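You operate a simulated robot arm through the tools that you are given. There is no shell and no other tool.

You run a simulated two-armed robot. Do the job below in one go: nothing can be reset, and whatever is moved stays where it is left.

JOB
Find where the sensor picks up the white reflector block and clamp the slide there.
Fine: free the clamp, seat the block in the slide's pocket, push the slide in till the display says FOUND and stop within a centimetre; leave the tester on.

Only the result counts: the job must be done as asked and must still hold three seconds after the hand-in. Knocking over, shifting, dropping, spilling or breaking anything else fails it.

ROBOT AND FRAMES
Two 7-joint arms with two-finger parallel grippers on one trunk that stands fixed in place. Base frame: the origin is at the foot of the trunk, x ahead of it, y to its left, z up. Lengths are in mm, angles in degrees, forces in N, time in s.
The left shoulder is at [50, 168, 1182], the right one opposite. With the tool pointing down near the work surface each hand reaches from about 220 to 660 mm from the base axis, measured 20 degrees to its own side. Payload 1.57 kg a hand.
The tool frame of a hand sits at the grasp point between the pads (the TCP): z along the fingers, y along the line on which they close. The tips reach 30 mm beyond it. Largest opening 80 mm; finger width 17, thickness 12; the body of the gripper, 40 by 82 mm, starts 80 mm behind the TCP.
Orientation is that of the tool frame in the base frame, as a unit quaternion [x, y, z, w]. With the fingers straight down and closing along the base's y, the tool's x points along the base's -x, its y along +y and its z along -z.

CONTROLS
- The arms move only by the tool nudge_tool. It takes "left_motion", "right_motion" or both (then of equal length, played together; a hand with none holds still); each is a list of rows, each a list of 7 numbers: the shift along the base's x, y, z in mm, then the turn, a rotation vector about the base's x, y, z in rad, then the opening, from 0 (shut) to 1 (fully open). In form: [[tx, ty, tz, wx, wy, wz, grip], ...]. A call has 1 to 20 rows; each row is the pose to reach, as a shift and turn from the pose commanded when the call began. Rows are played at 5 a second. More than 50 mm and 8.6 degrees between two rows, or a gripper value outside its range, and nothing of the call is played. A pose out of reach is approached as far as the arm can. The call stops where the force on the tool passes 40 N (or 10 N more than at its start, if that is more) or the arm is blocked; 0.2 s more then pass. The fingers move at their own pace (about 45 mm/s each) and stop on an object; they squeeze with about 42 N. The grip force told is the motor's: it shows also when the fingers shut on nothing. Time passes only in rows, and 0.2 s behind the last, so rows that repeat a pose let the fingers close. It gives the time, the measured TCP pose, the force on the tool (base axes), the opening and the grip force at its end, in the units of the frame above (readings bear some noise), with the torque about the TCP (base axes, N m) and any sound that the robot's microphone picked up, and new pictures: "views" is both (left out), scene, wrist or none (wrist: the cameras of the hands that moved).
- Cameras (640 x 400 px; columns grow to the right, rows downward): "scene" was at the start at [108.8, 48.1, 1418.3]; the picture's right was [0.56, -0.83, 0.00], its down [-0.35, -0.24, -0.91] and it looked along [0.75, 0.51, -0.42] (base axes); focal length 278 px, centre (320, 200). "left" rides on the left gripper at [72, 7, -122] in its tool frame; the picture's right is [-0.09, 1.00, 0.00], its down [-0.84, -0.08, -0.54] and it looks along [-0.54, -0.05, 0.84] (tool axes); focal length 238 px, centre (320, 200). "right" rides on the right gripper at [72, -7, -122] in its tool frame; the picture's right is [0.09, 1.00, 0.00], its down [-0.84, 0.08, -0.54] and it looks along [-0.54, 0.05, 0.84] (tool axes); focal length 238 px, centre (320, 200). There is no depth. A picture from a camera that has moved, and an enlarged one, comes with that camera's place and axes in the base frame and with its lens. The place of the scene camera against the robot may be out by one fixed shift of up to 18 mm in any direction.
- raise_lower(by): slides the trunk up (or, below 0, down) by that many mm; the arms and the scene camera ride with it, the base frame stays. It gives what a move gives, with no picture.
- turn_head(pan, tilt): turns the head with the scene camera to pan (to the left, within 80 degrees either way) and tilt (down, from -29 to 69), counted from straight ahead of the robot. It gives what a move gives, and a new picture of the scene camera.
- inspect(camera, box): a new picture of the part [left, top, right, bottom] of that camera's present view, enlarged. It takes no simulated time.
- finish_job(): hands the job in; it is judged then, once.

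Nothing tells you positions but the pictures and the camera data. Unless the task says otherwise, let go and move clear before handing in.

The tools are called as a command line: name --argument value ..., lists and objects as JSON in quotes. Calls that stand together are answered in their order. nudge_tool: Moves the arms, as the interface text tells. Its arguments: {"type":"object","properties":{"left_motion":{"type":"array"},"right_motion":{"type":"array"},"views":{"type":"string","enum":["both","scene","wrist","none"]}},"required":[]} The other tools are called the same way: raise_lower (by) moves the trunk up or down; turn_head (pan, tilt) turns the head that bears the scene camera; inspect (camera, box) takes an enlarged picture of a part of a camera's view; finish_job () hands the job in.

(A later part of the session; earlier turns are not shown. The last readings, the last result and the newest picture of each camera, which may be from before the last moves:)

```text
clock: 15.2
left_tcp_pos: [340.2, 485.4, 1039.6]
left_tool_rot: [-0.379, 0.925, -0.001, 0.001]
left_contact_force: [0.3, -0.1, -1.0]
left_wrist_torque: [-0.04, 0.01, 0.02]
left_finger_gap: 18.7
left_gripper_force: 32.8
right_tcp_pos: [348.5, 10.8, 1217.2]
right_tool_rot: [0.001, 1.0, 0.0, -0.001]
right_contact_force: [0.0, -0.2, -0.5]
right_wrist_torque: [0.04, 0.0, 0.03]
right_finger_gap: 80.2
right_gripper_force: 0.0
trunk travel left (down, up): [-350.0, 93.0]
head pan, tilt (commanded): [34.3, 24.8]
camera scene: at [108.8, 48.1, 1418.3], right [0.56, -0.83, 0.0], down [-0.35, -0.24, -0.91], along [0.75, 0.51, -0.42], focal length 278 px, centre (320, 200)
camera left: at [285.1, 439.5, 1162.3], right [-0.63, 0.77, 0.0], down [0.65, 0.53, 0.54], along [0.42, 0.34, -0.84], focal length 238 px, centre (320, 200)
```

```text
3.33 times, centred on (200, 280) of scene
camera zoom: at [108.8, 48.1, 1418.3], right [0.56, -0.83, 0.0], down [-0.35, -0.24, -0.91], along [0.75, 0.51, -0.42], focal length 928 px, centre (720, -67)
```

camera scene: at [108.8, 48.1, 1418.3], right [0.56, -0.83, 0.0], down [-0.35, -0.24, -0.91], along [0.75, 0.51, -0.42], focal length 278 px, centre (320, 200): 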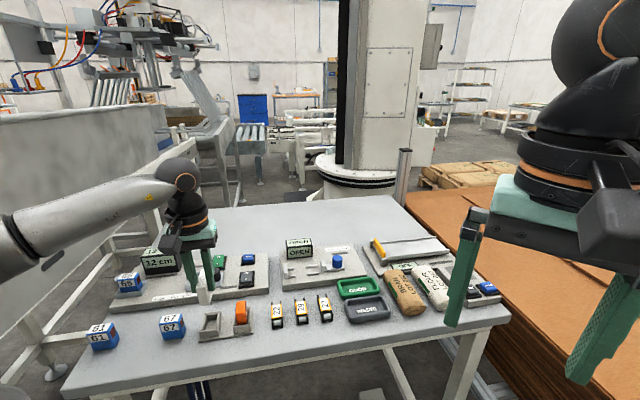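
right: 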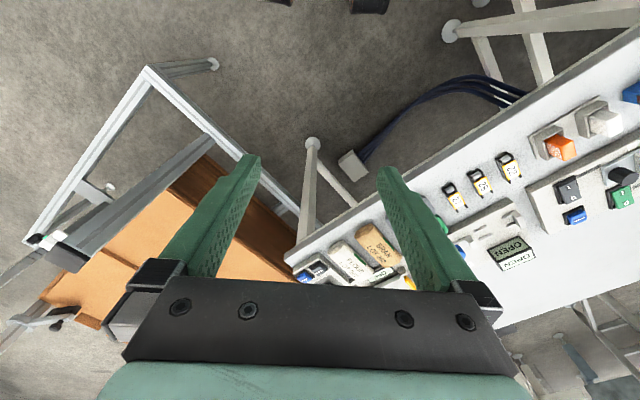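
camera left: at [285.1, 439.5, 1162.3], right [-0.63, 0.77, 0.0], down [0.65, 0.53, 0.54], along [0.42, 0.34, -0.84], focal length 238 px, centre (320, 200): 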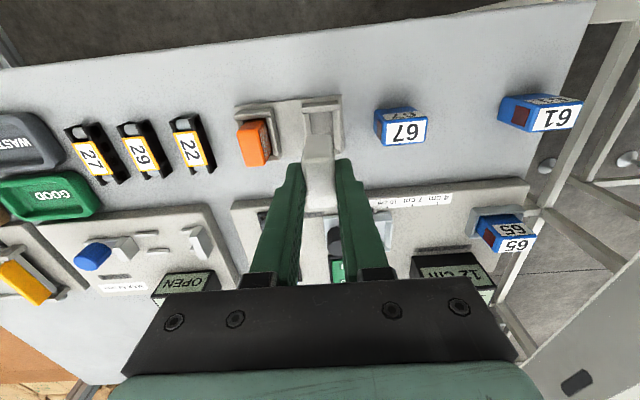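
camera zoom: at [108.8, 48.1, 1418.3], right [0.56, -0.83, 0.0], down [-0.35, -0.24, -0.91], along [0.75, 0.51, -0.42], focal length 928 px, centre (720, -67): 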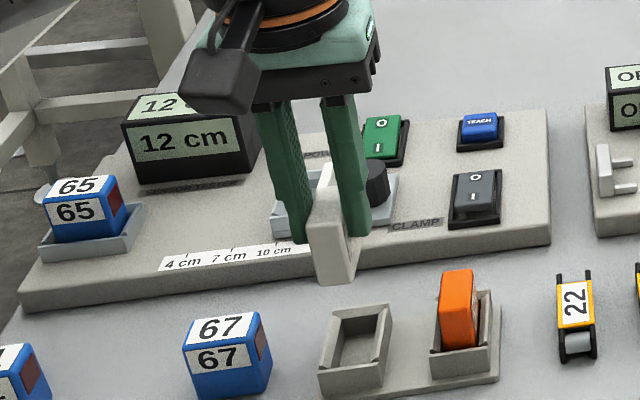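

The block is out of its holder and hanging straight. I'll carry it to above the pocket and check alignment from there.

nudge_tool --left_motion '[[10, 26, 0, 0, 0, 0, 0], [20, 52, 0, 0, 0, 0, 0], [30, 78, 0, 0, 0, 0, 0], [40, 104, 0, 0, 0, 0, 0], [48.8, 130, 0, 0, 0, 0, 0], [48.8, 130, 0, 0, 0, 0, 0]]'

inspect --camera "left" --box '[260, 90, 400, 200]'

inspect --camera "scene" --box '[120, 210, 260, 310]'

```text
clock: 16.6
left_tcp_pos: [387.5, 616.9, 1040.6]
left_tool_rot: [-0.38, 0.925, 0.0, 0.0]
left_contact_force: [-0.6, -0.2, -0.6]
left_wrist_torque: [0.04, 0.02, 0.03]
left_finger_gap: 18.7
left_gripper_force: 32.5
right_tcp_pos: [346.7, 11.4, 1216.0]
right_tool_rot: [-0.001, 1.0, 0.0, -0.001]
right_contact_force: [0.6, -0.2, -0.6]
right_wrist_torque: [0.02, 0.01, 0.01]
right_finger_gap: 80.0
right_gripper_force: 0.0
trunk travel left (down, up): [-350.0, 93.0]
head pan, tilt (commanded): [34.3, 24.8]
camera scene: at [108.7, 48.1, 1418.3], right [0.56, -0.83, 0.0], down [-0.35, -0.24, -0.91], along [0.75, 0.51, -0.42], focal length 278 px, centre (320, 200)
camera left: at [332.7, 571.2, 1162.6], right [-0.63, 0.77, 0.0], down [0.65, 0.53, 0.54], along [0.42, 0.34, -0.84], focal length 238 px, centre (320, 200)
```

scene: 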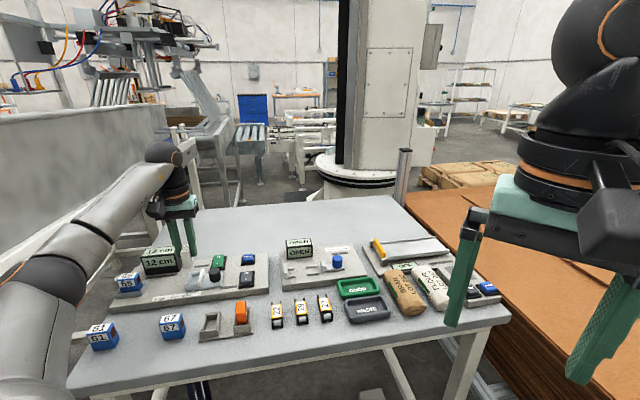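
left: 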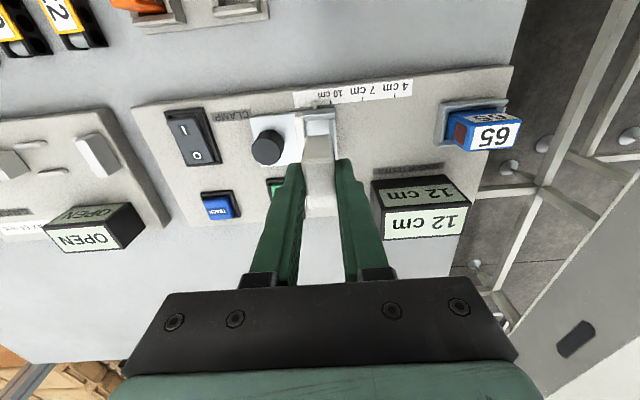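

```text
3.64 times, centred on (330, 145) of left
camera zoom: at [332.7, 571.2, 1162.6], right [-0.63, 0.77, 0.0], down [0.65, 0.53, 0.54], along [0.42, 0.34, -0.84], focal length 867 px, centre (284, 400)
```

zoom: 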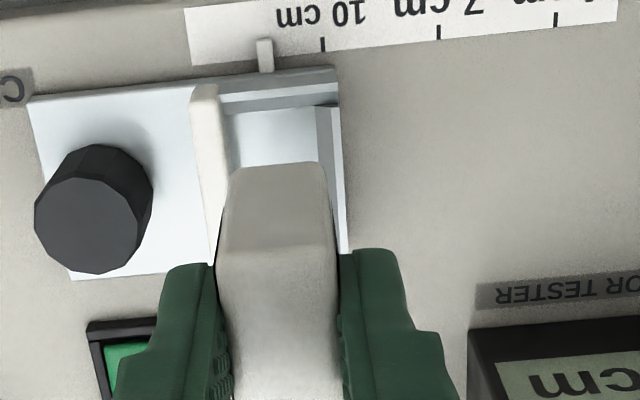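

```text
4.00 times, centred on (190, 260) of scene
camera zoom: at [108.7, 48.1, 1418.3], right [0.56, -0.83, 0.0], down [-0.35, -0.24, -0.91], along [0.75, 0.51, -0.42], focal length 1114 px, centre (840, -40)
```

zoom: 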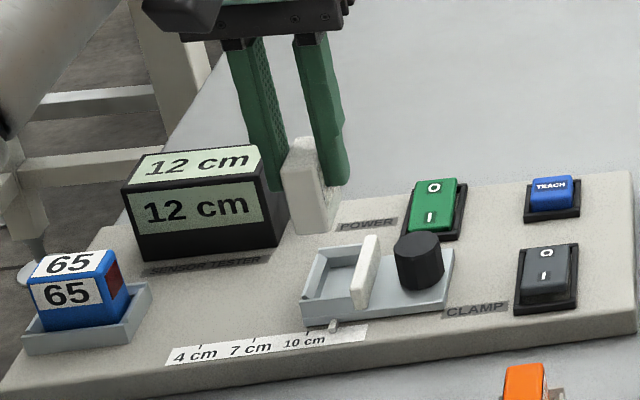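

The block hangs above the pocket, nearly aligned. I'll zoom in closer to measure the sideways offset between the block's lower edge and the pocket.

inspect --camera "left" --box '[295, 105, 355, 145]'

inspect --camera "scene" --box '[180, 240, 240, 300]'

```text
10.00 times, centred on (325, 125) of left
camera zoom: at [332.7, 571.2, 1162.6], right [-0.63, 0.77, 0.0], down [0.65, 0.53, 0.54], along [0.42, 0.34, -0.84], focal length 2384 px, centre (270, 950)
```

zoom: 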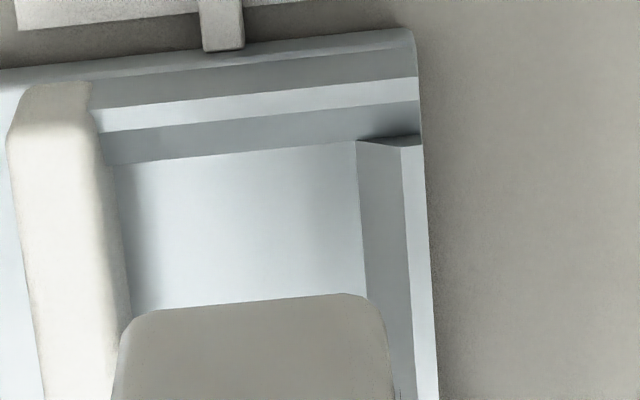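

```text
6.67 times, centred on (210, 270) of scene
camera zoom: at [108.7, 48.1, 1418.3], right [0.56, -0.83, 0.0], down [-0.35, -0.24, -0.91], along [0.75, 0.51, -0.42], focal length 1856 px, centre (1053, -267)
```

zoom: 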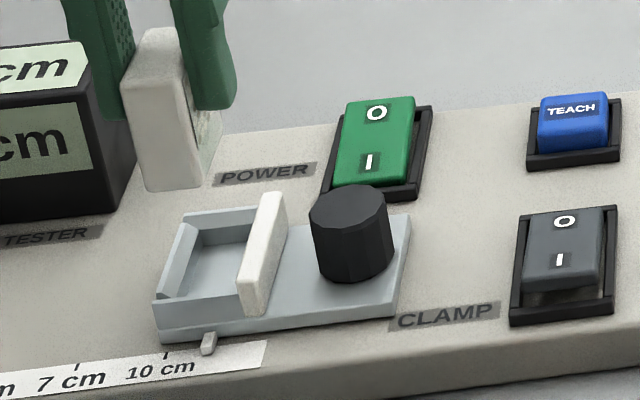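

The block needs about 3 mm more toward +x to be centred over the pocket. I'll correct that, lower to just above the fin and look again.

nudge_tool --left_motion '[[2, 0, -10, 0, 0, 0, 0], [3.3, -0.2, -20, 0, 0, 0, 0], [3.3, -0.2, -28, 0, 0, 0, 0], [3.3, -0.2, -28, 0, 0, 0, 0]]'

inspect --camera "left" --box '[285, 105, 355, 175]'

inspect --camera "scene" --box '[160, 240, 240, 300]'

```text
clock: 17.6
left_tcp_pos: [391.0, 616.5, 1011.4]
left_tool_rot: [-0.38, 0.925, -0.001, -0.001]
left_contact_force: [-0.5, 0.5, -0.6]
left_wrist_torque: [0.04, 0.02, -0.03]
left_finger_gap: 18.8
left_gripper_force: 32.2
right_tcp_pos: [347.5, 10.2, 1217.8]
right_tool_rot: [0.0, 1.0, 0.0, 0.0]
right_contact_force: [-0.4, 0.1, -0.4]
right_wrist_torque: [0.0, -0.01, -0.02]
right_finger_gap: 79.9
right_gripper_force: 0.0
trunk travel left (down, up): [-350.0, 93.0]
head pan, tilt (commanded): [34.3, 24.8]
camera scene: at [108.8, 48.1, 1418.3], right [0.56, -0.83, 0.0], down [-0.35, -0.24, -0.91], along [0.75, 0.51, -0.42], focal length 278 px, centre (320, 200)
camera left: at [336.9, 570.6, 1134.3], right [-0.63, 0.77, 0.0], down [0.65, 0.53, 0.54], along [0.42, 0.34, -0.84], focal length 238 px, centre (320, 200)
```

scene: 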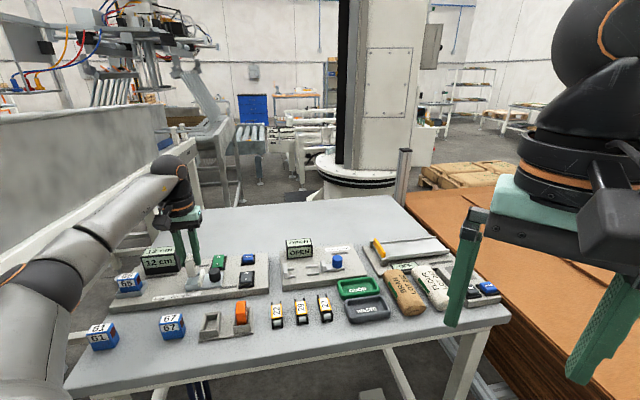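
left: 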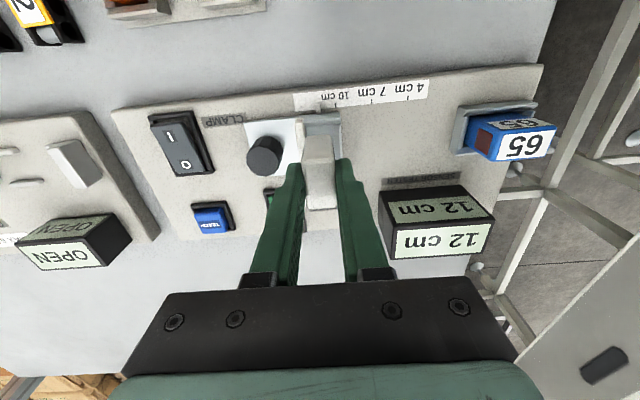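

```text
5.71 times, centred on (320, 140) of left
camera zoom: at [336.9, 570.6, 1134.3], right [-0.63, 0.77, 0.0], down [0.65, 0.53, 0.54], along [0.42, 0.34, -0.84], focal length 1362 px, centre (320, 543)
```

zoom: 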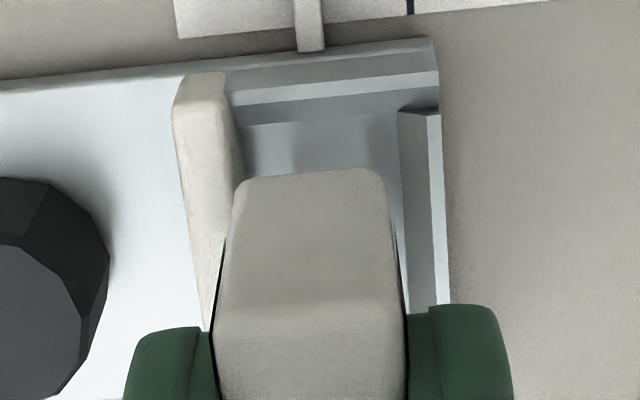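

```text
6.67 times, centred on (200, 270) of scene
camera zoom: at [108.8, 48.1, 1418.3], right [0.56, -0.83, 0.0], down [-0.35, -0.24, -0.91], along [0.75, 0.51, -0.42], focal length 1856 px, centre (1120, -267)
```

zoom: 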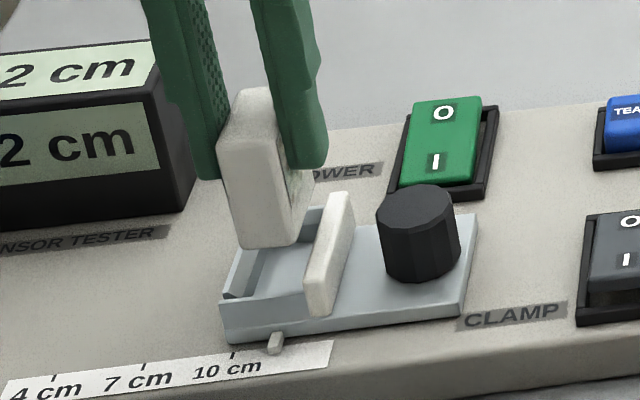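

The block is within about a millimetre of the pocket's centre both ways. I'll lower it slowly into the pocket and watch the force.

nudge_tool --left_motion '[[-0.3, 0.3, -6, 0, 0, 0, 0], [-0.3, 0.3, -12, 0, 0, 0, 0], [-0.3, 0.3, -17, 0, 0, 0, 0], [-0.3, 0.3, -20, 0, 0, 0, 0], [-0.3, 0.3, -22, 0, 0, 0, 0]]'

inspect --camera "left" --box '[275, 100, 365, 180]'

inspect --camera "scene" --box '[160, 240, 240, 300]'

```text
clock: 18.8
left_tcp_pos: [392.2, 617.1, 990.1]
left_tool_rot: [-0.38, 0.925, 0.0, 0.0]
left_contact_force: [-0.6, -0.1, 0.2]
left_wrist_torque: [0.0, 0.0, 0.0]
left_finger_gap: 18.6
left_gripper_force: 32.7
right_tcp_pos: [346.3, 11.8, 1217.2]
right_tool_rot: [0.001, 1.0, 0.0, 0.0]
right_contact_force: [-1.3, 0.6, 0.6]
right_wrist_torque: [0.02, 0.01, 0.01]
right_finger_gap: 79.9
right_gripper_force: 0.0
trunk travel left (down, up): [-350.0, 93.0]
head pan, tilt (commanded): [34.3, 24.8]
camera scene: at [108.8, 48.2, 1418.3], right [0.56, -0.83, 0.0], down [-0.35, -0.24, -0.91], along [0.75, 0.51, -0.42], focal length 278 px, centre (320, 200)
camera left: at [337.1, 570.9, 1112.6], right [-0.63, 0.77, 0.0], down [0.65, 0.53, 0.54], along [0.42, 0.34, -0.84], focal length 238 px, centre (320, 200)
```

scene: 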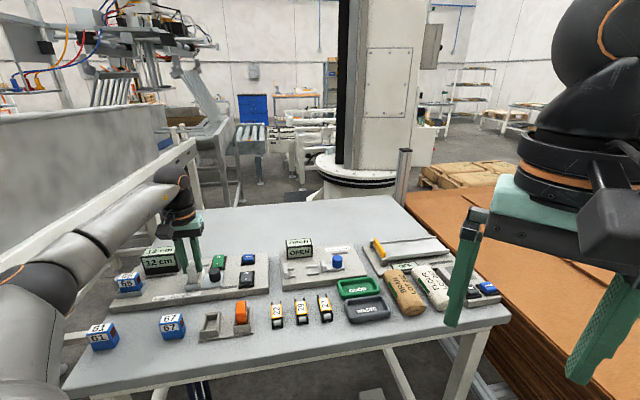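
left: 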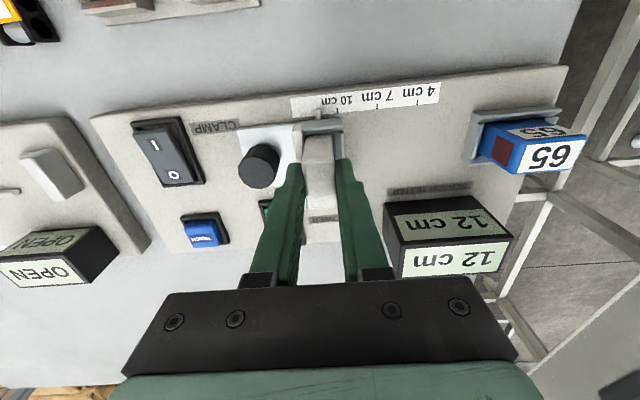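

```text
5.00 times, centred on (320, 140) of left
camera zoom: at [337.1, 570.9, 1112.6], right [-0.63, 0.77, 0.0], down [0.65, 0.53, 0.54], along [0.42, 0.34, -0.84], focal length 1192 px, centre (320, 500)
```

zoom: 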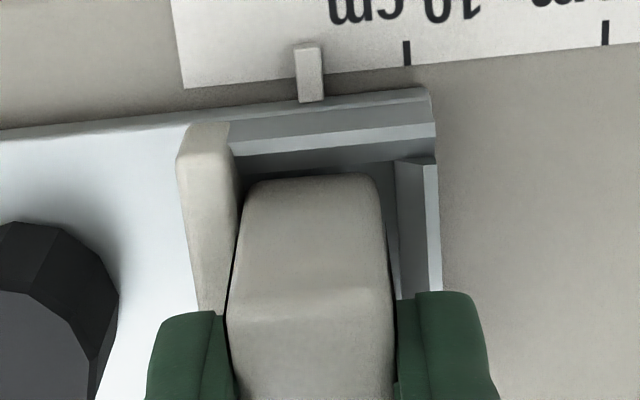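

```text
6.67 times, centred on (200, 270) of scene
camera zoom: at [108.8, 48.2, 1418.3], right [0.56, -0.83, 0.0], down [-0.35, -0.24, -0.91], along [0.75, 0.51, -0.42], focal length 1856 px, centre (1120, -267)
```

zoom: 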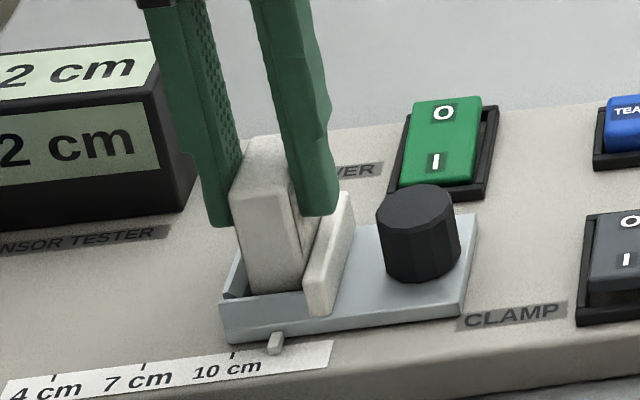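

The block is entering the pocket without contact force, and the fingertip still clears the fin. I'll go down in 2 mm steps until it touches the floor.

nudge_tool --left_motion '[[0, 0, -2, 0, 0, 0, 0], [0, 0, -4, 0, 0, 0, 0], [0, 0, -5, 0, 0, 0, 0]]' --views "wrist"

inspect --camera "scene" --box '[160, 240, 240, 300]'

inspect --camera "left" --box '[275, 100, 365, 180]'

```text
clock: 19.6
left_tcp_pos: [391.4, 616.7, 985.3]
left_tool_rot: [-0.379, 0.925, 0.0, 0.0]
left_contact_force: [0.4, 0.7, -1.0]
left_wrist_torque: [-0.02, -0.01, 0.01]
left_finger_gap: 18.7
left_gripper_force: 33.2
right_tcp_pos: [346.6, 11.7, 1218.2]
right_tool_rot: [0.001, 1.0, 0.0, 0.0]
right_contact_force: [0.2, -0.1, -0.3]
right_wrist_torque: [0.0, -0.03, -0.01]
right_finger_gap: 80.0
right_gripper_force: 0.1
trunk travel left (down, up): [-350.0, 93.0]
head pan, tilt (commanded): [34.3, 24.8]
camera left: at [336.5, 571.2, 1107.9], right [-0.63, 0.77, 0.0], down [0.65, 0.53, 0.54], along [0.42, 0.34, -0.84], focal length 238 px, centre (320, 200)
```

left: 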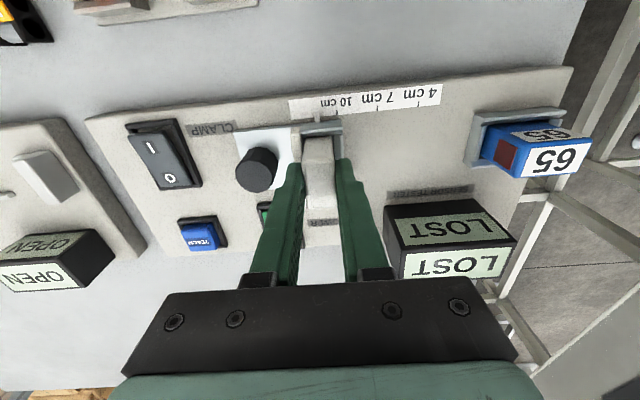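

```text
6.67 times, centred on (200, 270) of scene
camera zoom: at [108.8, 48.1, 1418.3], right [0.56, -0.83, 0.0], down [-0.35, -0.24, -0.91], along [0.75, 0.51, -0.42], focal length 1856 px, centre (1120, -267)
```

zoom: 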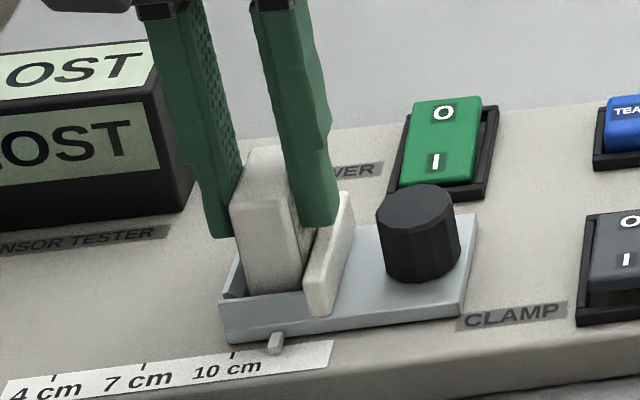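

```text
5.00 times, centred on (320, 140) of left
camera zoom: at [336.5, 571.2, 1107.9], right [-0.63, 0.77, 0.0], down [0.65, 0.53, 0.54], along [0.42, 0.34, -0.84], focal length 1192 px, centre (320, 500)
```

zoom: 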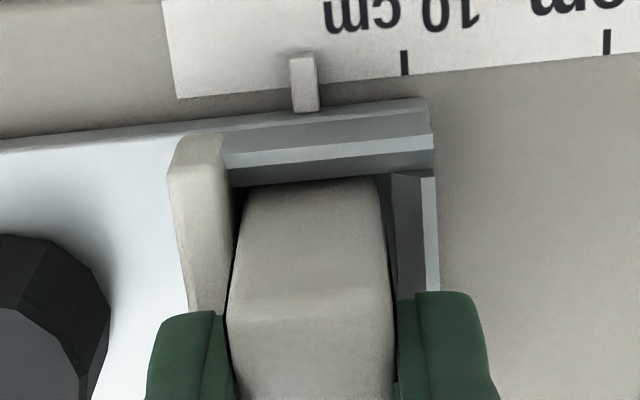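

The display now says LOST, so it registers the block. The fingertip is getting close to the fin top, so I'll lower only 2 mm more before releasing.

nudge_tool --left_motion '[[0, 0, -1, 0, 0, 0, 0], [0, 0, -2, 0, 0, 0, 0], [0, 0, -2, 0, 0, 0, 0]]' --views "wrist"

inspect --camera "scene" --box '[180, 250, 230, 290]'

inspect --camera "left" --box '[275, 100, 365, 180]'

```text
clock: 20.4
left_tcp_pos: [391.2, 617.2, 983.5]
left_tool_rot: [-0.379, 0.925, 0.0, 0.002]
left_contact_force: [0.2, 0.3, 3.1]
left_wrist_torque: [0.06, -0.02, 0.02]
left_finger_gap: 19.0
left_gripper_force: 33.1
right_tcp_pos: [346.8, 11.9, 1218.0]
right_tool_rot: [0.0, 1.0, 0.001, -0.001]
right_contact_force: [0.0, 0.7, -0.8]
right_wrist_torque: [-0.03, -0.02, 0.01]
right_finger_gap: 80.0
right_gripper_force: 0.1
trunk travel left (down, up): [-350.0, 93.0]
head pan, tilt (commanded): [34.3, 24.8]
camera left: at [336.4, 570.9, 1106.4], right [-0.63, 0.77, 0.0], down [0.65, 0.53, 0.54], along [0.42, 0.34, -0.84], focal length 238 px, centre (320, 200)
```

left: 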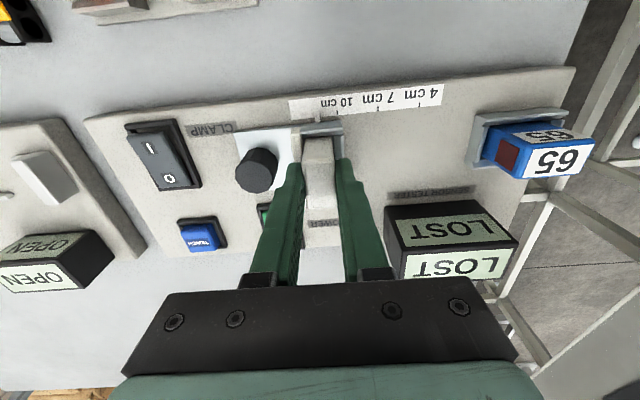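

```text
10.00 times, centred on (205, 270) of scene
camera zoom: at [108.7, 47.9, 1418.4], right [0.56, -0.83, 0.0], down [-0.35, -0.24, -0.91], along [0.75, 0.51, -0.42], focal length 2784 px, centre (1470, -500)
```

zoom: 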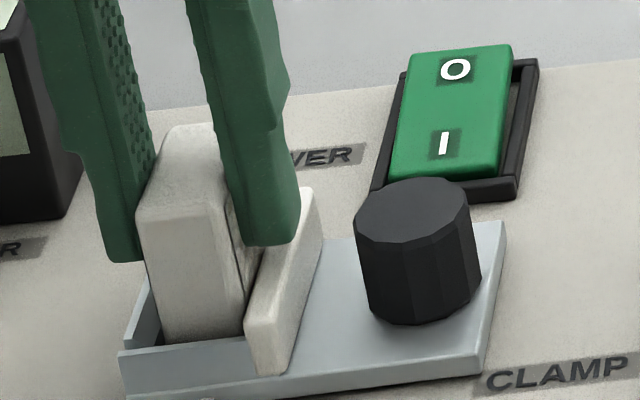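

```text
5.00 times, centred on (320, 140) of left
camera zoom: at [336.4, 570.9, 1106.4], right [-0.63, 0.77, 0.0], down [0.65, 0.53, 0.54], along [0.42, 0.34, -0.84], focal length 1192 px, centre (320, 500)
```

zoom: 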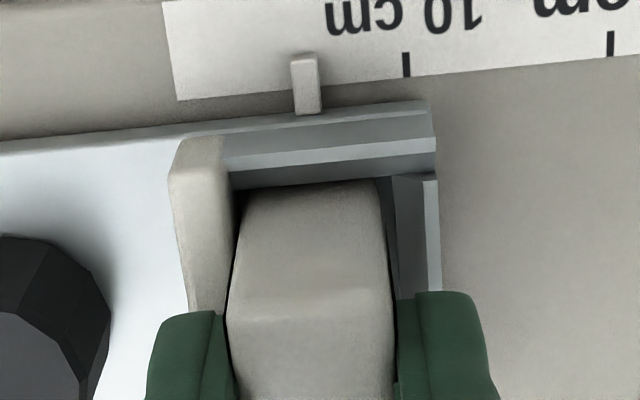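

There's light contact (3 N), so the block is resting on the pocket floor. I'll open slightly to release, then rise straight up.

nudge_tool --left_motion '[[0, 0, 0.5, 0, 0, 0, 0.3], [0, 0, 0.5, 0, 0, 0, 0.34], [0, 0, 0.5, 0, 0, 0, 0.36]]' --views "wrist"

inspect --camera "scene" --box '[180, 250, 230, 290]'

inspect --camera "left" --box '[275, 100, 365, 180]'

```text
clock: 21.2
left_tcp_pos: [391.5, 615.1, 983.2]
left_tool_rot: [-0.38, 0.925, -0.001, 0.001]
left_contact_force: [0.6, -0.8, -0.2]
left_wrist_torque: [0.01, -0.01, 0.0]
left_finger_gap: 29.1
left_gripper_force: 0.0
right_tcp_pos: [347.2, 11.6, 1217.5]
right_tool_rot: [0.0, 1.0, 0.0, 0.0]
right_contact_force: [0.9, 0.3, 0.4]
right_wrist_torque: [0.0, 0.0, -0.02]
right_finger_gap: 80.2
right_gripper_force: 0.1
trunk travel left (down, up): [-350.0, 93.0]
head pan, tilt (commanded): [34.3, 24.8]
camera left: at [336.2, 570.8, 1106.6], right [-0.63, 0.77, 0.0], down [0.65, 0.53, 0.54], along [0.42, 0.34, -0.84], focal length 238 px, centre (320, 200)
```

left: 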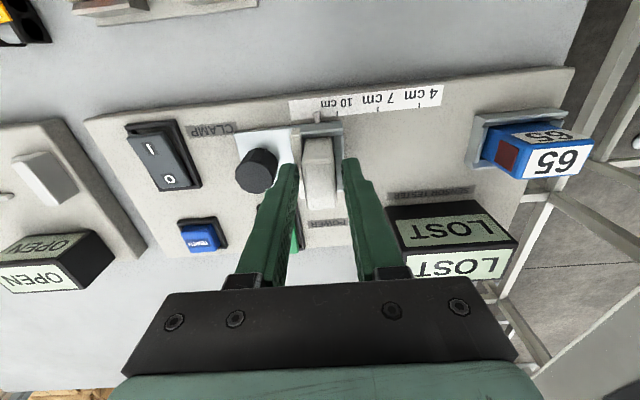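

```text
10.00 times, centred on (205, 270) of scene
camera zoom: at [108.8, 48.1, 1418.3], right [0.56, -0.83, 0.0], down [-0.35, -0.24, -0.91], along [0.75, 0.51, -0.42], focal length 2784 px, centre (1470, -500)
```

zoom: 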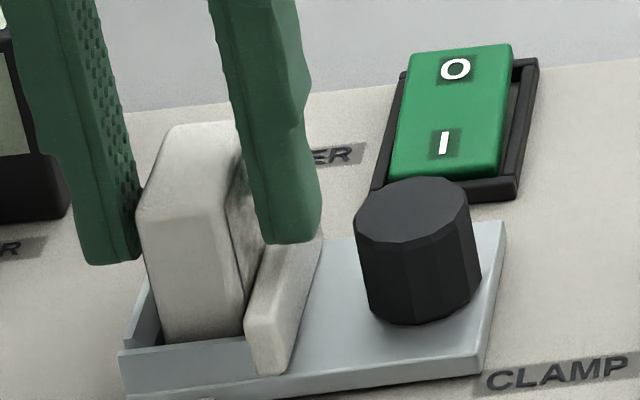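

```text
5.00 times, centred on (320, 140) of left
camera zoom: at [336.2, 570.8, 1106.6], right [-0.63, 0.77, 0.0], down [0.65, 0.53, 0.54], along [0.42, 0.34, -0.84], focal length 1192 px, centre (320, 500)
```

zoom: 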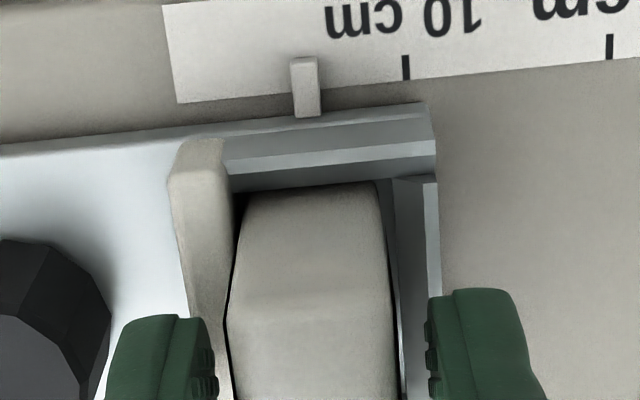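

The block stands released in the pocket and the display still reads LOST. I'll rise clear.

nudge_tool --left_motion '[[0, 0, 8, 0, 0, 0, 0.36], [0, 0, 25, 0, 0, 0, 0.36], [0, 0, 45, 0, 0, 0, 0.36], [0, 0, 60, 0, 0, 0, 0.36]]' --views "both"

inspect --camera "left" --box '[210, 70, 400, 200]'

inspect --camera "scene" --box '[150, 240, 250, 305]'

```text
clock: 22.2
left_tcp_pos: [390.7, 618.2, 1044.8]
left_tool_rot: [-0.38, 0.925, 0.0, 0.0]
left_contact_force: [0.1, 0.4, -0.2]
left_wrist_torque: [0.01, 0.02, 0.01]
left_finger_gap: 28.6
left_gripper_force: 0.1
right_tcp_pos: [347.3, 12.2, 1216.8]
right_tool_rot: [0.0, 1.0, 0.001, 0.0]
right_contact_force: [-0.8, -0.2, 0.4]
right_wrist_torque: [0.03, 0.03, -0.02]
right_finger_gap: 80.0
right_gripper_force: 0.1
trunk travel left (down, up): [-350.0, 93.0]
head pan, tilt (commanded): [34.3, 24.8]
camera scene: at [108.7, 48.0, 1418.3], right [0.56, -0.83, 0.0], down [-0.35, -0.24, -0.91], along [0.75, 0.51, -0.42], focal length 278 px, centre (320, 200)
camera left: at [335.7, 570.7, 1166.8], right [-0.63, 0.77, 0.0], down [0.65, 0.53, 0.54], along [0.42, 0.34, -0.84], focal length 238 px, centre (320, 200)
```

scene: 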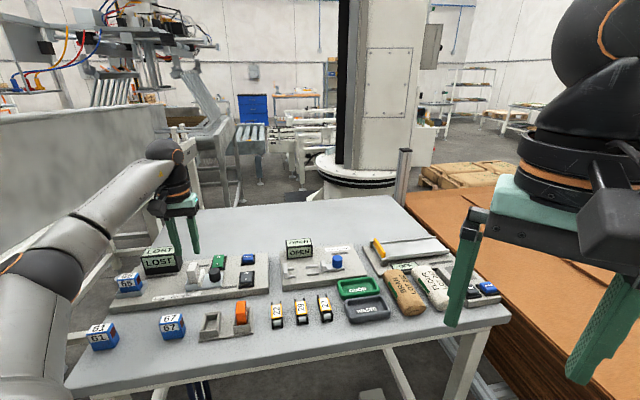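
left: 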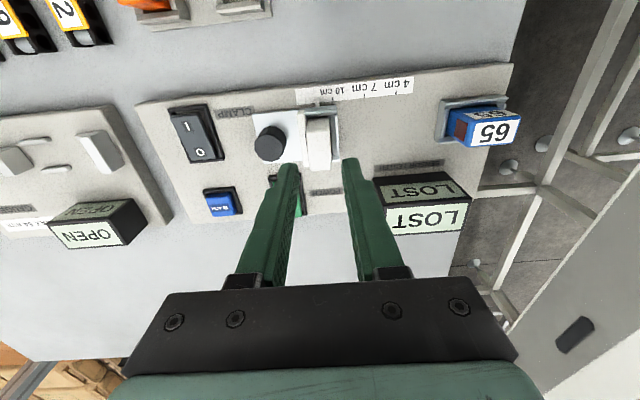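

```text
3.08 times, centred on (305, 135) of left
camera zoom: at [335.7, 570.7, 1166.8], right [-0.63, 0.77, 0.0], down [0.65, 0.53, 0.54], along [0.42, 0.34, -0.84], focal length 733 px, centre (366, 400)
```

zoom: 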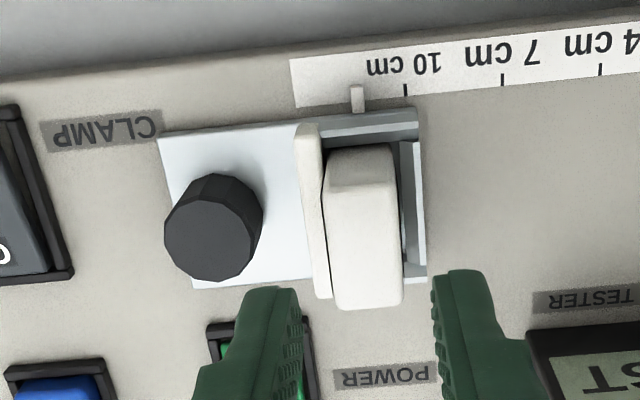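

```text
6.15 times, centred on (200, 272) of scene
camera zoom: at [108.7, 48.0, 1418.3], right [0.56, -0.83, 0.0], down [-0.35, -0.24, -0.91], along [0.75, 0.51, -0.42], focal length 1713 px, centre (1058, -246)
```

zoom: 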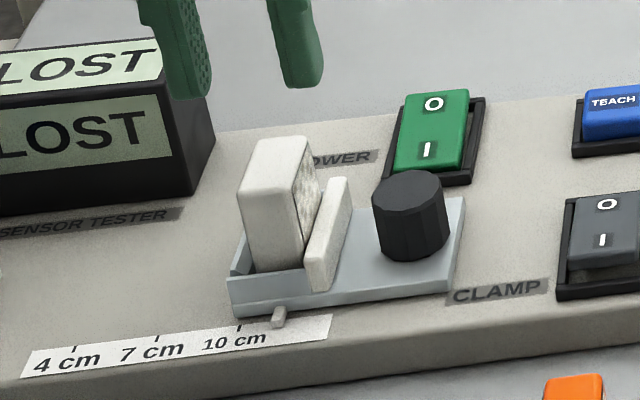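

The block is upright in the pocket. Next I'll close the fingers and go to the far (+u) side of the knob, between the knob and CLAMP, ready to push the slide toward the sensor.

nudge_tool --left_motion '[[15, -15, 0, 0, 0, 0, 0.1], [30, -30, 0, 0, 0, 0, 0], [45, -44, 0, 0, 0, 0, 0], [59.2, -58.1, 0, 0, 0, 0, 0], [59.2, -58.1, -20, 0, 0, 0, 0], [59.2, -58.1, -35, 0, 0, 0, 0]]' --views "wrist"

inspect --camera "left" --box '[260, 90, 420, 220]'

inspect --camera "scene" --box '[150, 230, 260, 305]'

```text
clock: 23.6
left_tcp_pos: [450.9, 558.5, 1008.4]
left_tool_rot: [-0.38, 0.925, 0.0, -0.001]
left_contact_force: [0.1, 0.0, 0.2]
left_wrist_torque: [0.01, -0.03, 0.07]
left_finger_gap: 0.0
left_gripper_force: 21.6
right_tcp_pos: [347.8, 10.6, 1217.6]
right_tool_rot: [0.0, 1.0, 0.0, 0.0]
right_contact_force: [0.1, 0.0, -0.8]
right_wrist_torque: [-0.01, -0.02, -0.02]
right_finger_gap: 80.0
right_gripper_force: 0.0
trunk travel left (down, up): [-350.0, 93.0]
head pan, tilt (commanded): [34.3, 24.8]
camera left: at [395.7, 512.9, 1131.4], right [-0.63, 0.77, 0.0], down [0.65, 0.53, 0.54], along [0.42, 0.34, -0.84], focal length 238 px, centre (320, 200)
```

left: 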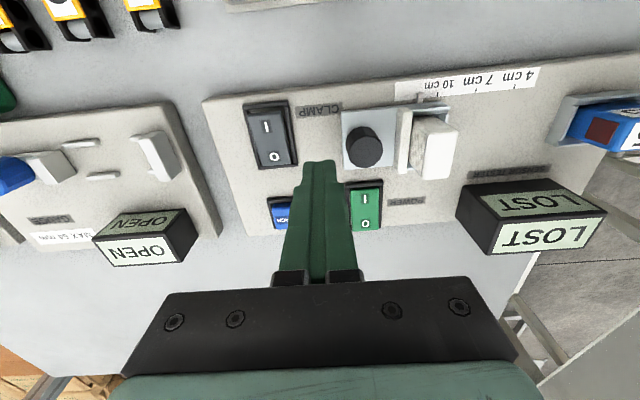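

```text
3.08 times, centred on (340, 155) of left
camera zoom: at [395.7, 512.9, 1131.4], right [-0.63, 0.77, 0.0], down [0.65, 0.53, 0.54], along [0.42, 0.34, -0.84], focal length 733 px, centre (258, 338)
```

zoom: 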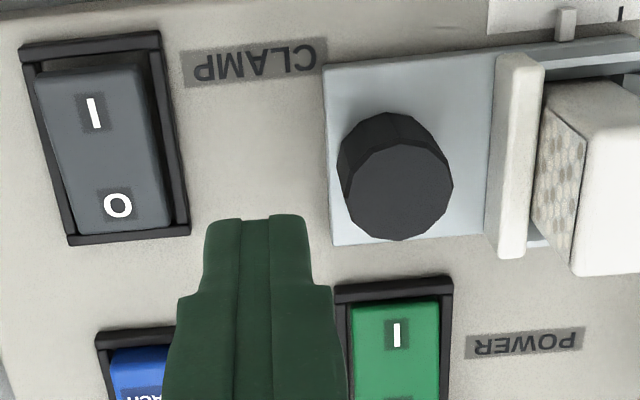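

```text
5.33 times, centred on (205, 268) of scene
camera zoom: at [108.9, 48.1, 1418.3], right [0.56, -0.83, 0.0], down [-0.35, -0.24, -0.91], along [0.75, 0.51, -0.42], focal length 1485 px, centre (933, -160)
```

zoom: 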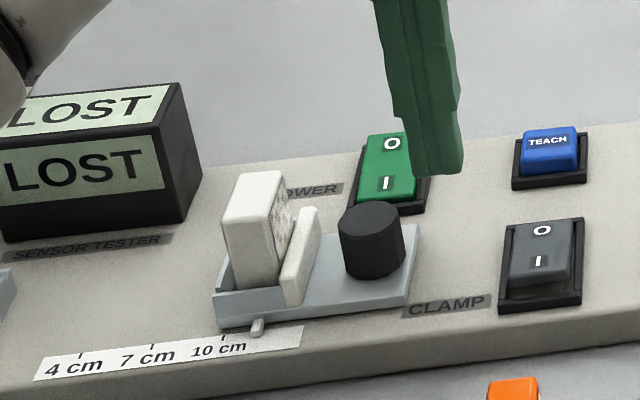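

The fingertips will land in the gap between CLAMP and the knob. I'll lower so the tips are at about z = 938, beside the knob.

nudge_tool --left_motion '[[0, 0, -15, 0, 0, 0, 0], [0, 0, -30, 0, 0, 0, 0], [0, 0, -40, 0, 0, 0, 0]]' --views "both"

inspect --camera "left" --box '[260, 90, 420, 220]'

inspect --camera "scene" --box '[150, 230, 260, 305]'

```text
clock: 24.4
left_tcp_pos: [451.9, 559.8, 969.1]
left_tool_rot: [-0.38, 0.925, 0.001, 0.0]
left_contact_force: [0.0, -0.3, 0.4]
left_wrist_torque: [-0.02, 0.02, 0.01]
left_finger_gap: 0.1
left_gripper_force: 21.4
right_tcp_pos: [347.7, 11.7, 1218.2]
right_tool_rot: [0.0, 1.0, 0.0, -0.001]
right_contact_force: [0.2, 0.1, -0.3]
right_wrist_torque: [0.0, 0.01, -0.01]
right_finger_gap: 80.0
right_gripper_force: 0.0
trunk travel left (down, up): [-350.0, 93.0]
head pan, tilt (commanded): [34.3, 24.8]
camera scene: at [108.8, 48.2, 1418.3], right [0.56, -0.83, 0.0], down [-0.35, -0.24, -0.91], along [0.75, 0.51, -0.42], focal length 278 px, centre (320, 200)
camera left: at [396.0, 513.4, 1091.2], right [-0.63, 0.77, 0.0], down [0.65, 0.53, 0.54], along [0.42, 0.34, -0.84], focal length 238 px, centre (320, 200)
```

scene: 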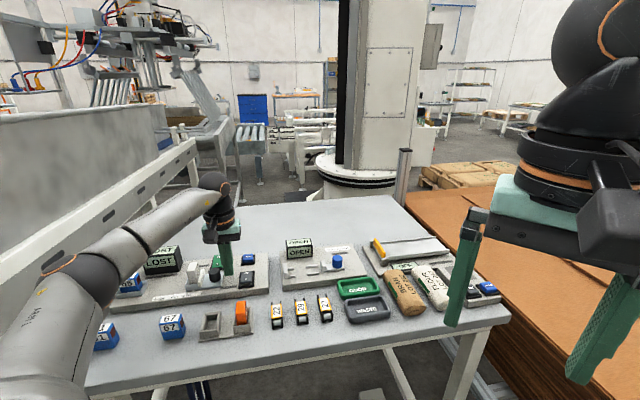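
left: 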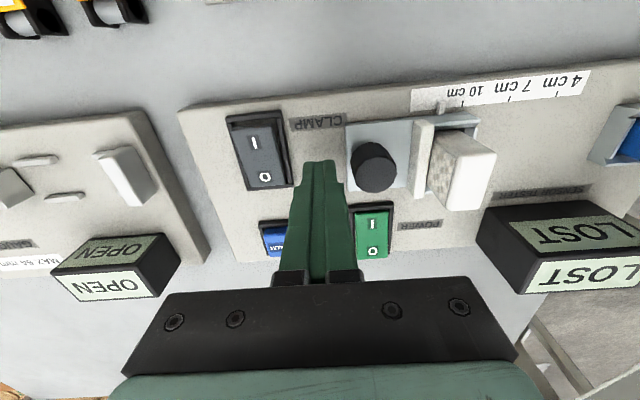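

```text
3.08 times, centred on (340, 155) of left
camera zoom: at [396.0, 513.4, 1091.2], right [-0.63, 0.77, 0.0], down [0.65, 0.53, 0.54], along [0.42, 0.34, -0.84], focal length 733 px, centre (258, 338)
```

zoom: 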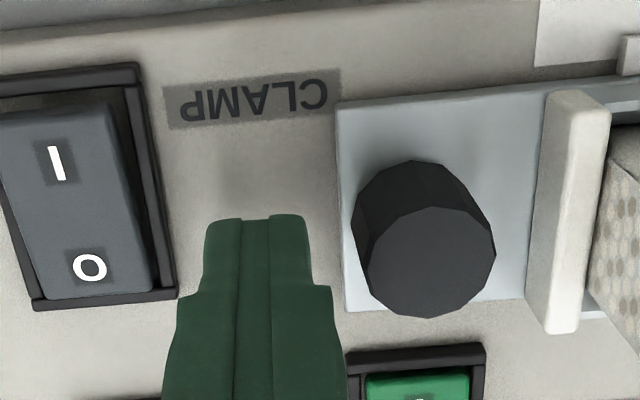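

```text
5.33 times, centred on (205, 268) of scene
camera zoom: at [108.8, 48.2, 1418.3], right [0.56, -0.83, 0.0], down [-0.35, -0.24, -0.91], along [0.75, 0.51, -0.42], focal length 1485 px, centre (933, -160)
```

zoom: 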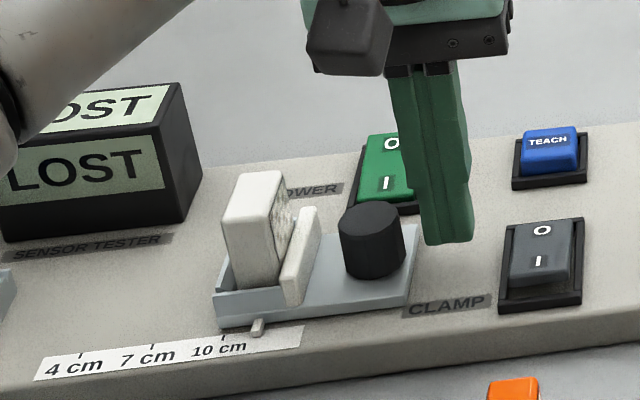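

The fingers are lined up with the knob, with about a 10 mm gap. I'll push toward the sensor in small steps and read the display after each, starting with making contact.

nudge_tool --left_motion '[[-4, 4, 0, 0, 0, 0, 0], [-7, 7, 0, 0, 0, 0, 0], [-9, 9, 0, 0, 0, 0, 0], [-10.5, 10.5, 0, 0, 0, 0, 0]]' --views "both"

inspect --camera "scene" --box '[120, 230, 260, 315]'

inspect --camera "left" --box '[300, 60, 500, 220]'

```text
clock: 25.4
left_tcp_pos: [441.5, 570.0, 969.1]
left_tool_rot: [-0.38, 0.925, 0.0, 0.0]
left_contact_force: [0.4, -0.6, 0.5]
left_wrist_torque: [0.03, -0.02, -0.02]
left_finger_gap: 0.1
left_gripper_force: 21.1
right_tcp_pos: [346.0, 10.1, 1217.2]
right_tool_rot: [0.001, 1.0, -0.001, 0.0]
right_contact_force: [0.0, 0.3, -0.2]
right_wrist_torque: [0.01, -0.03, 0.02]
right_finger_gap: 80.1
right_gripper_force: 0.0
trunk travel left (down, up): [-350.0, 93.0]
head pan, tilt (commanded): [34.3, 24.8]
camera scene: at [108.9, 48.1, 1418.3], right [0.56, -0.83, 0.0], down [-0.35, -0.24, -0.91], along [0.75, 0.51, -0.42], focal length 278 px, centre (320, 200)
camera left: at [385.4, 523.2, 1091.2], right [-0.63, 0.77, 0.0], down [0.65, 0.53, 0.54], along [0.42, 0.34, -0.84], focal length 238 px, centre (320, 200)
```

scene: 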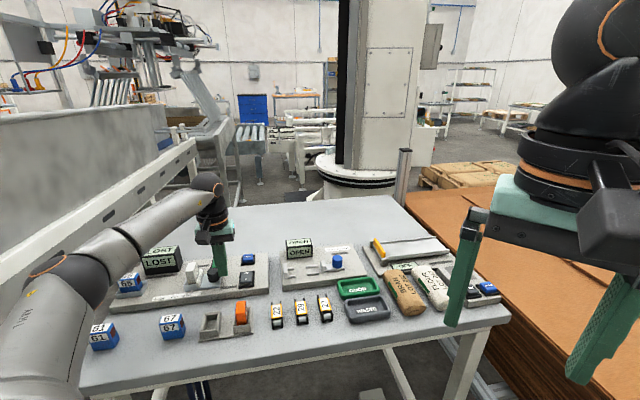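
left: 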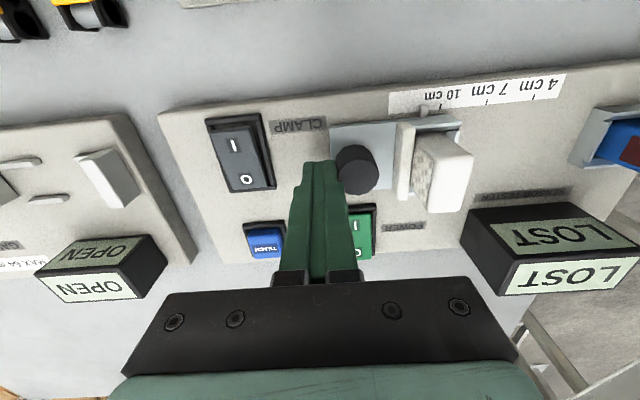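

```text
4.57 times, centred on (190, 272) of scene
camera zoom: at [108.9, 48.1, 1418.3], right [0.56, -0.83, 0.0], down [-0.35, -0.24, -0.91], along [0.75, 0.51, -0.42], focal length 1273 px, centre (914, -131)
```

zoom: 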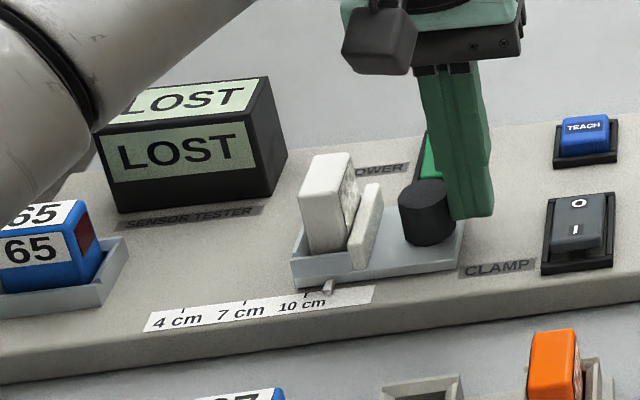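

```text
2.50 times, centred on (400, 140) of left
camera zoom: at [385.4, 523.2, 1091.2], right [-0.63, 0.77, 0.0], down [0.65, 0.53, 0.54], along [0.42, 0.34, -0.84], focal length 596 px, centre (120, 350)
```

zoom: 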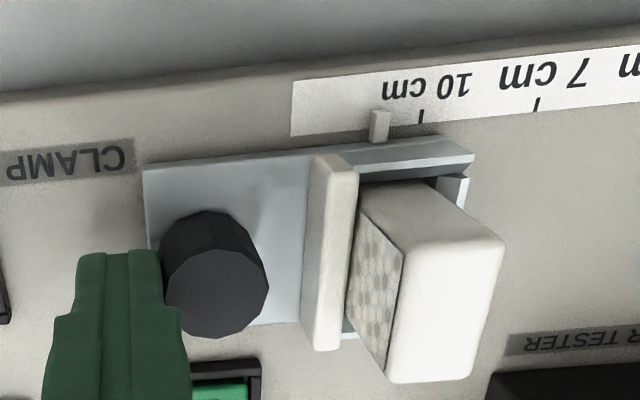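

The knob is in contact, and the pointer has moved a few mm to about 11.1 cm. The display still reads LOST, so I'll keep pushing in 5 mm steps.

nudge_tool --left_motion '[[-1.8, 1.8, 0, 0, 0, 0, 0], [-3.5, 3.5, 0, 0, 0, 0, 0], [-3.5, 3.5, 0, 0, 0, 0, 0]]' --views "wrist"

```text
clock: 26.2
left_tcp_pos: [438.7, 572.6, 968.2]
left_tool_rot: [-0.379, 0.925, -0.001, 0.0]
left_contact_force: [1.1, -1.2, 0.6]
left_wrist_torque: [0.02, 0.0, -0.02]
left_finger_gap: 0.0
left_gripper_force: 21.5
right_tcp_pos: [348.0, 11.4, 1217.7]
right_tool_rot: [0.001, 1.0, 0.0, 0.0]
right_contact_force: [-0.8, -0.7, -0.3]
right_wrist_torque: [-0.03, -0.02, 0.01]
right_finger_gap: 80.0
right_gripper_force: 0.0
trunk travel left (down, up): [-350.0, 93.0]
head pan, tilt (commanded): [34.3, 24.8]
camera left: at [381.9, 526.6, 1091.1], right [-0.63, 0.77, 0.0], down [0.65, 0.53, 0.54], along [0.42, 0.34, -0.84], focal length 238 px, centre (320, 200)
```

left: 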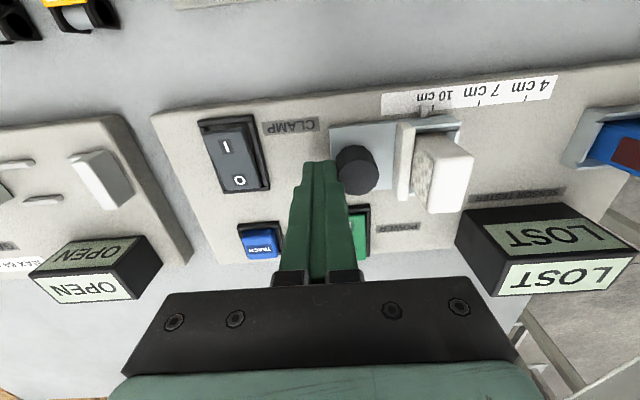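

nudge_tool --left_motion '[[-1.8, 1.8, 0, 0, 0, 0, 0], [-3.5, 3.5, 0, 0, 0, 0, 0], [-3.5, 3.5, 0, 0, 0, 0, 0]]' --views "wrist"

inspect --camera "left" --box '[300, 60, 500, 220]'

```text
clock: 27.0
left_tcp_pos: [433.0, 576.1, 969.0]
left_tool_rot: [-0.38, 0.925, 0.0, 0.0]
left_contact_force: [-0.7, 0.6, -0.4]
left_wrist_torque: [-0.01, -0.01, 0.0]
left_finger_gap: 0.1
left_gripper_force: 21.6
right_tcp_pos: [348.0, 11.6, 1217.0]
right_tool_rot: [0.0, 1.0, 0.0, 0.0]
right_contact_force: [0.7, 0.3, 0.1]
right_wrist_torque: [-0.02, 0.01, 0.03]
right_finger_gap: 79.7
right_gripper_force: 0.0
trunk travel left (down, up): [-350.0, 93.0]
head pan, tilt (commanded): [34.3, 24.8]
camera left: at [377.9, 530.8, 1091.1], right [-0.63, 0.77, 0.0], down [0.65, 0.53, 0.54], along [0.42, 0.34, -0.84], focal length 238 px, centre (320, 200)
```

left: 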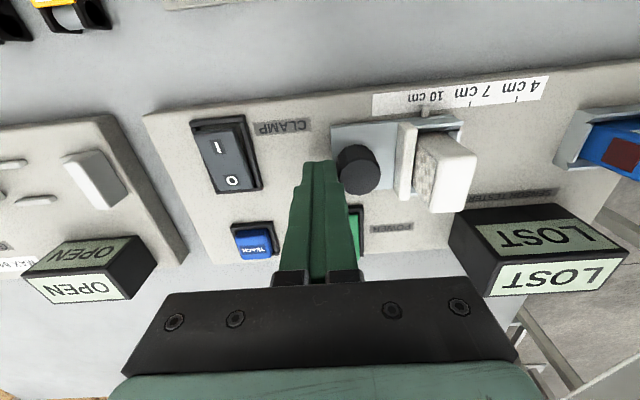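

```text
2.50 times, centred on (400, 140) of left
camera zoom: at [377.9, 530.8, 1091.1], right [-0.63, 0.77, 0.0], down [0.65, 0.53, 0.54], along [0.42, 0.34, -0.84], focal length 596 px, centre (120, 350)
```

zoom: 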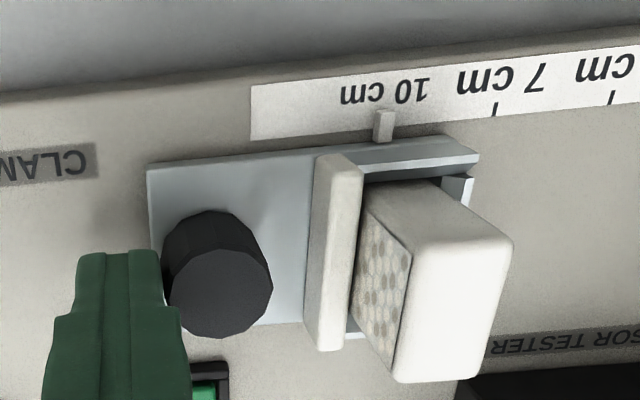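

The pointer is at about 10 cm and the display still reads LOST. Continuing.

nudge_tool --left_motion '[[-1.8, 1.8, 0, 0, 0, 0, 0], [-3.5, 3.5, 0, 0, 0, 0, 0], [-3.5, 3.5, 0, 0, 0, 0, 0]]' --views "wrist"

```text
clock: 27.8
left_tcp_pos: [430.6, 579.8, 968.8]
left_tool_rot: [-0.379, 0.925, 0.0, 0.0]
left_contact_force: [0.7, -1.5, -1.4]
left_wrist_torque: [-0.06, -0.06, -0.02]
left_finger_gap: 0.0
left_gripper_force: 21.2
right_tcp_pos: [347.8, 11.8, 1217.6]
right_tool_rot: [0.0, 1.0, 0.0, 0.0]
right_contact_force: [-0.1, 0.1, 0.0]
right_wrist_torque: [-0.01, -0.02, -0.02]
right_finger_gap: 80.2
right_gripper_force: 0.0
trunk travel left (down, up): [-350.0, 93.0]
head pan, tilt (commanded): [34.3, 24.8]
camera left: at [375.0, 533.6, 1091.2], right [-0.63, 0.77, 0.0], down [0.65, 0.53, 0.54], along [0.42, 0.34, -0.84], focal length 238 px, centre (320, 200)
```

left: 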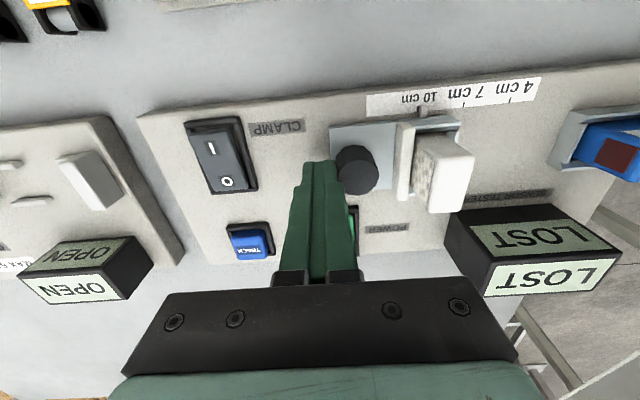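

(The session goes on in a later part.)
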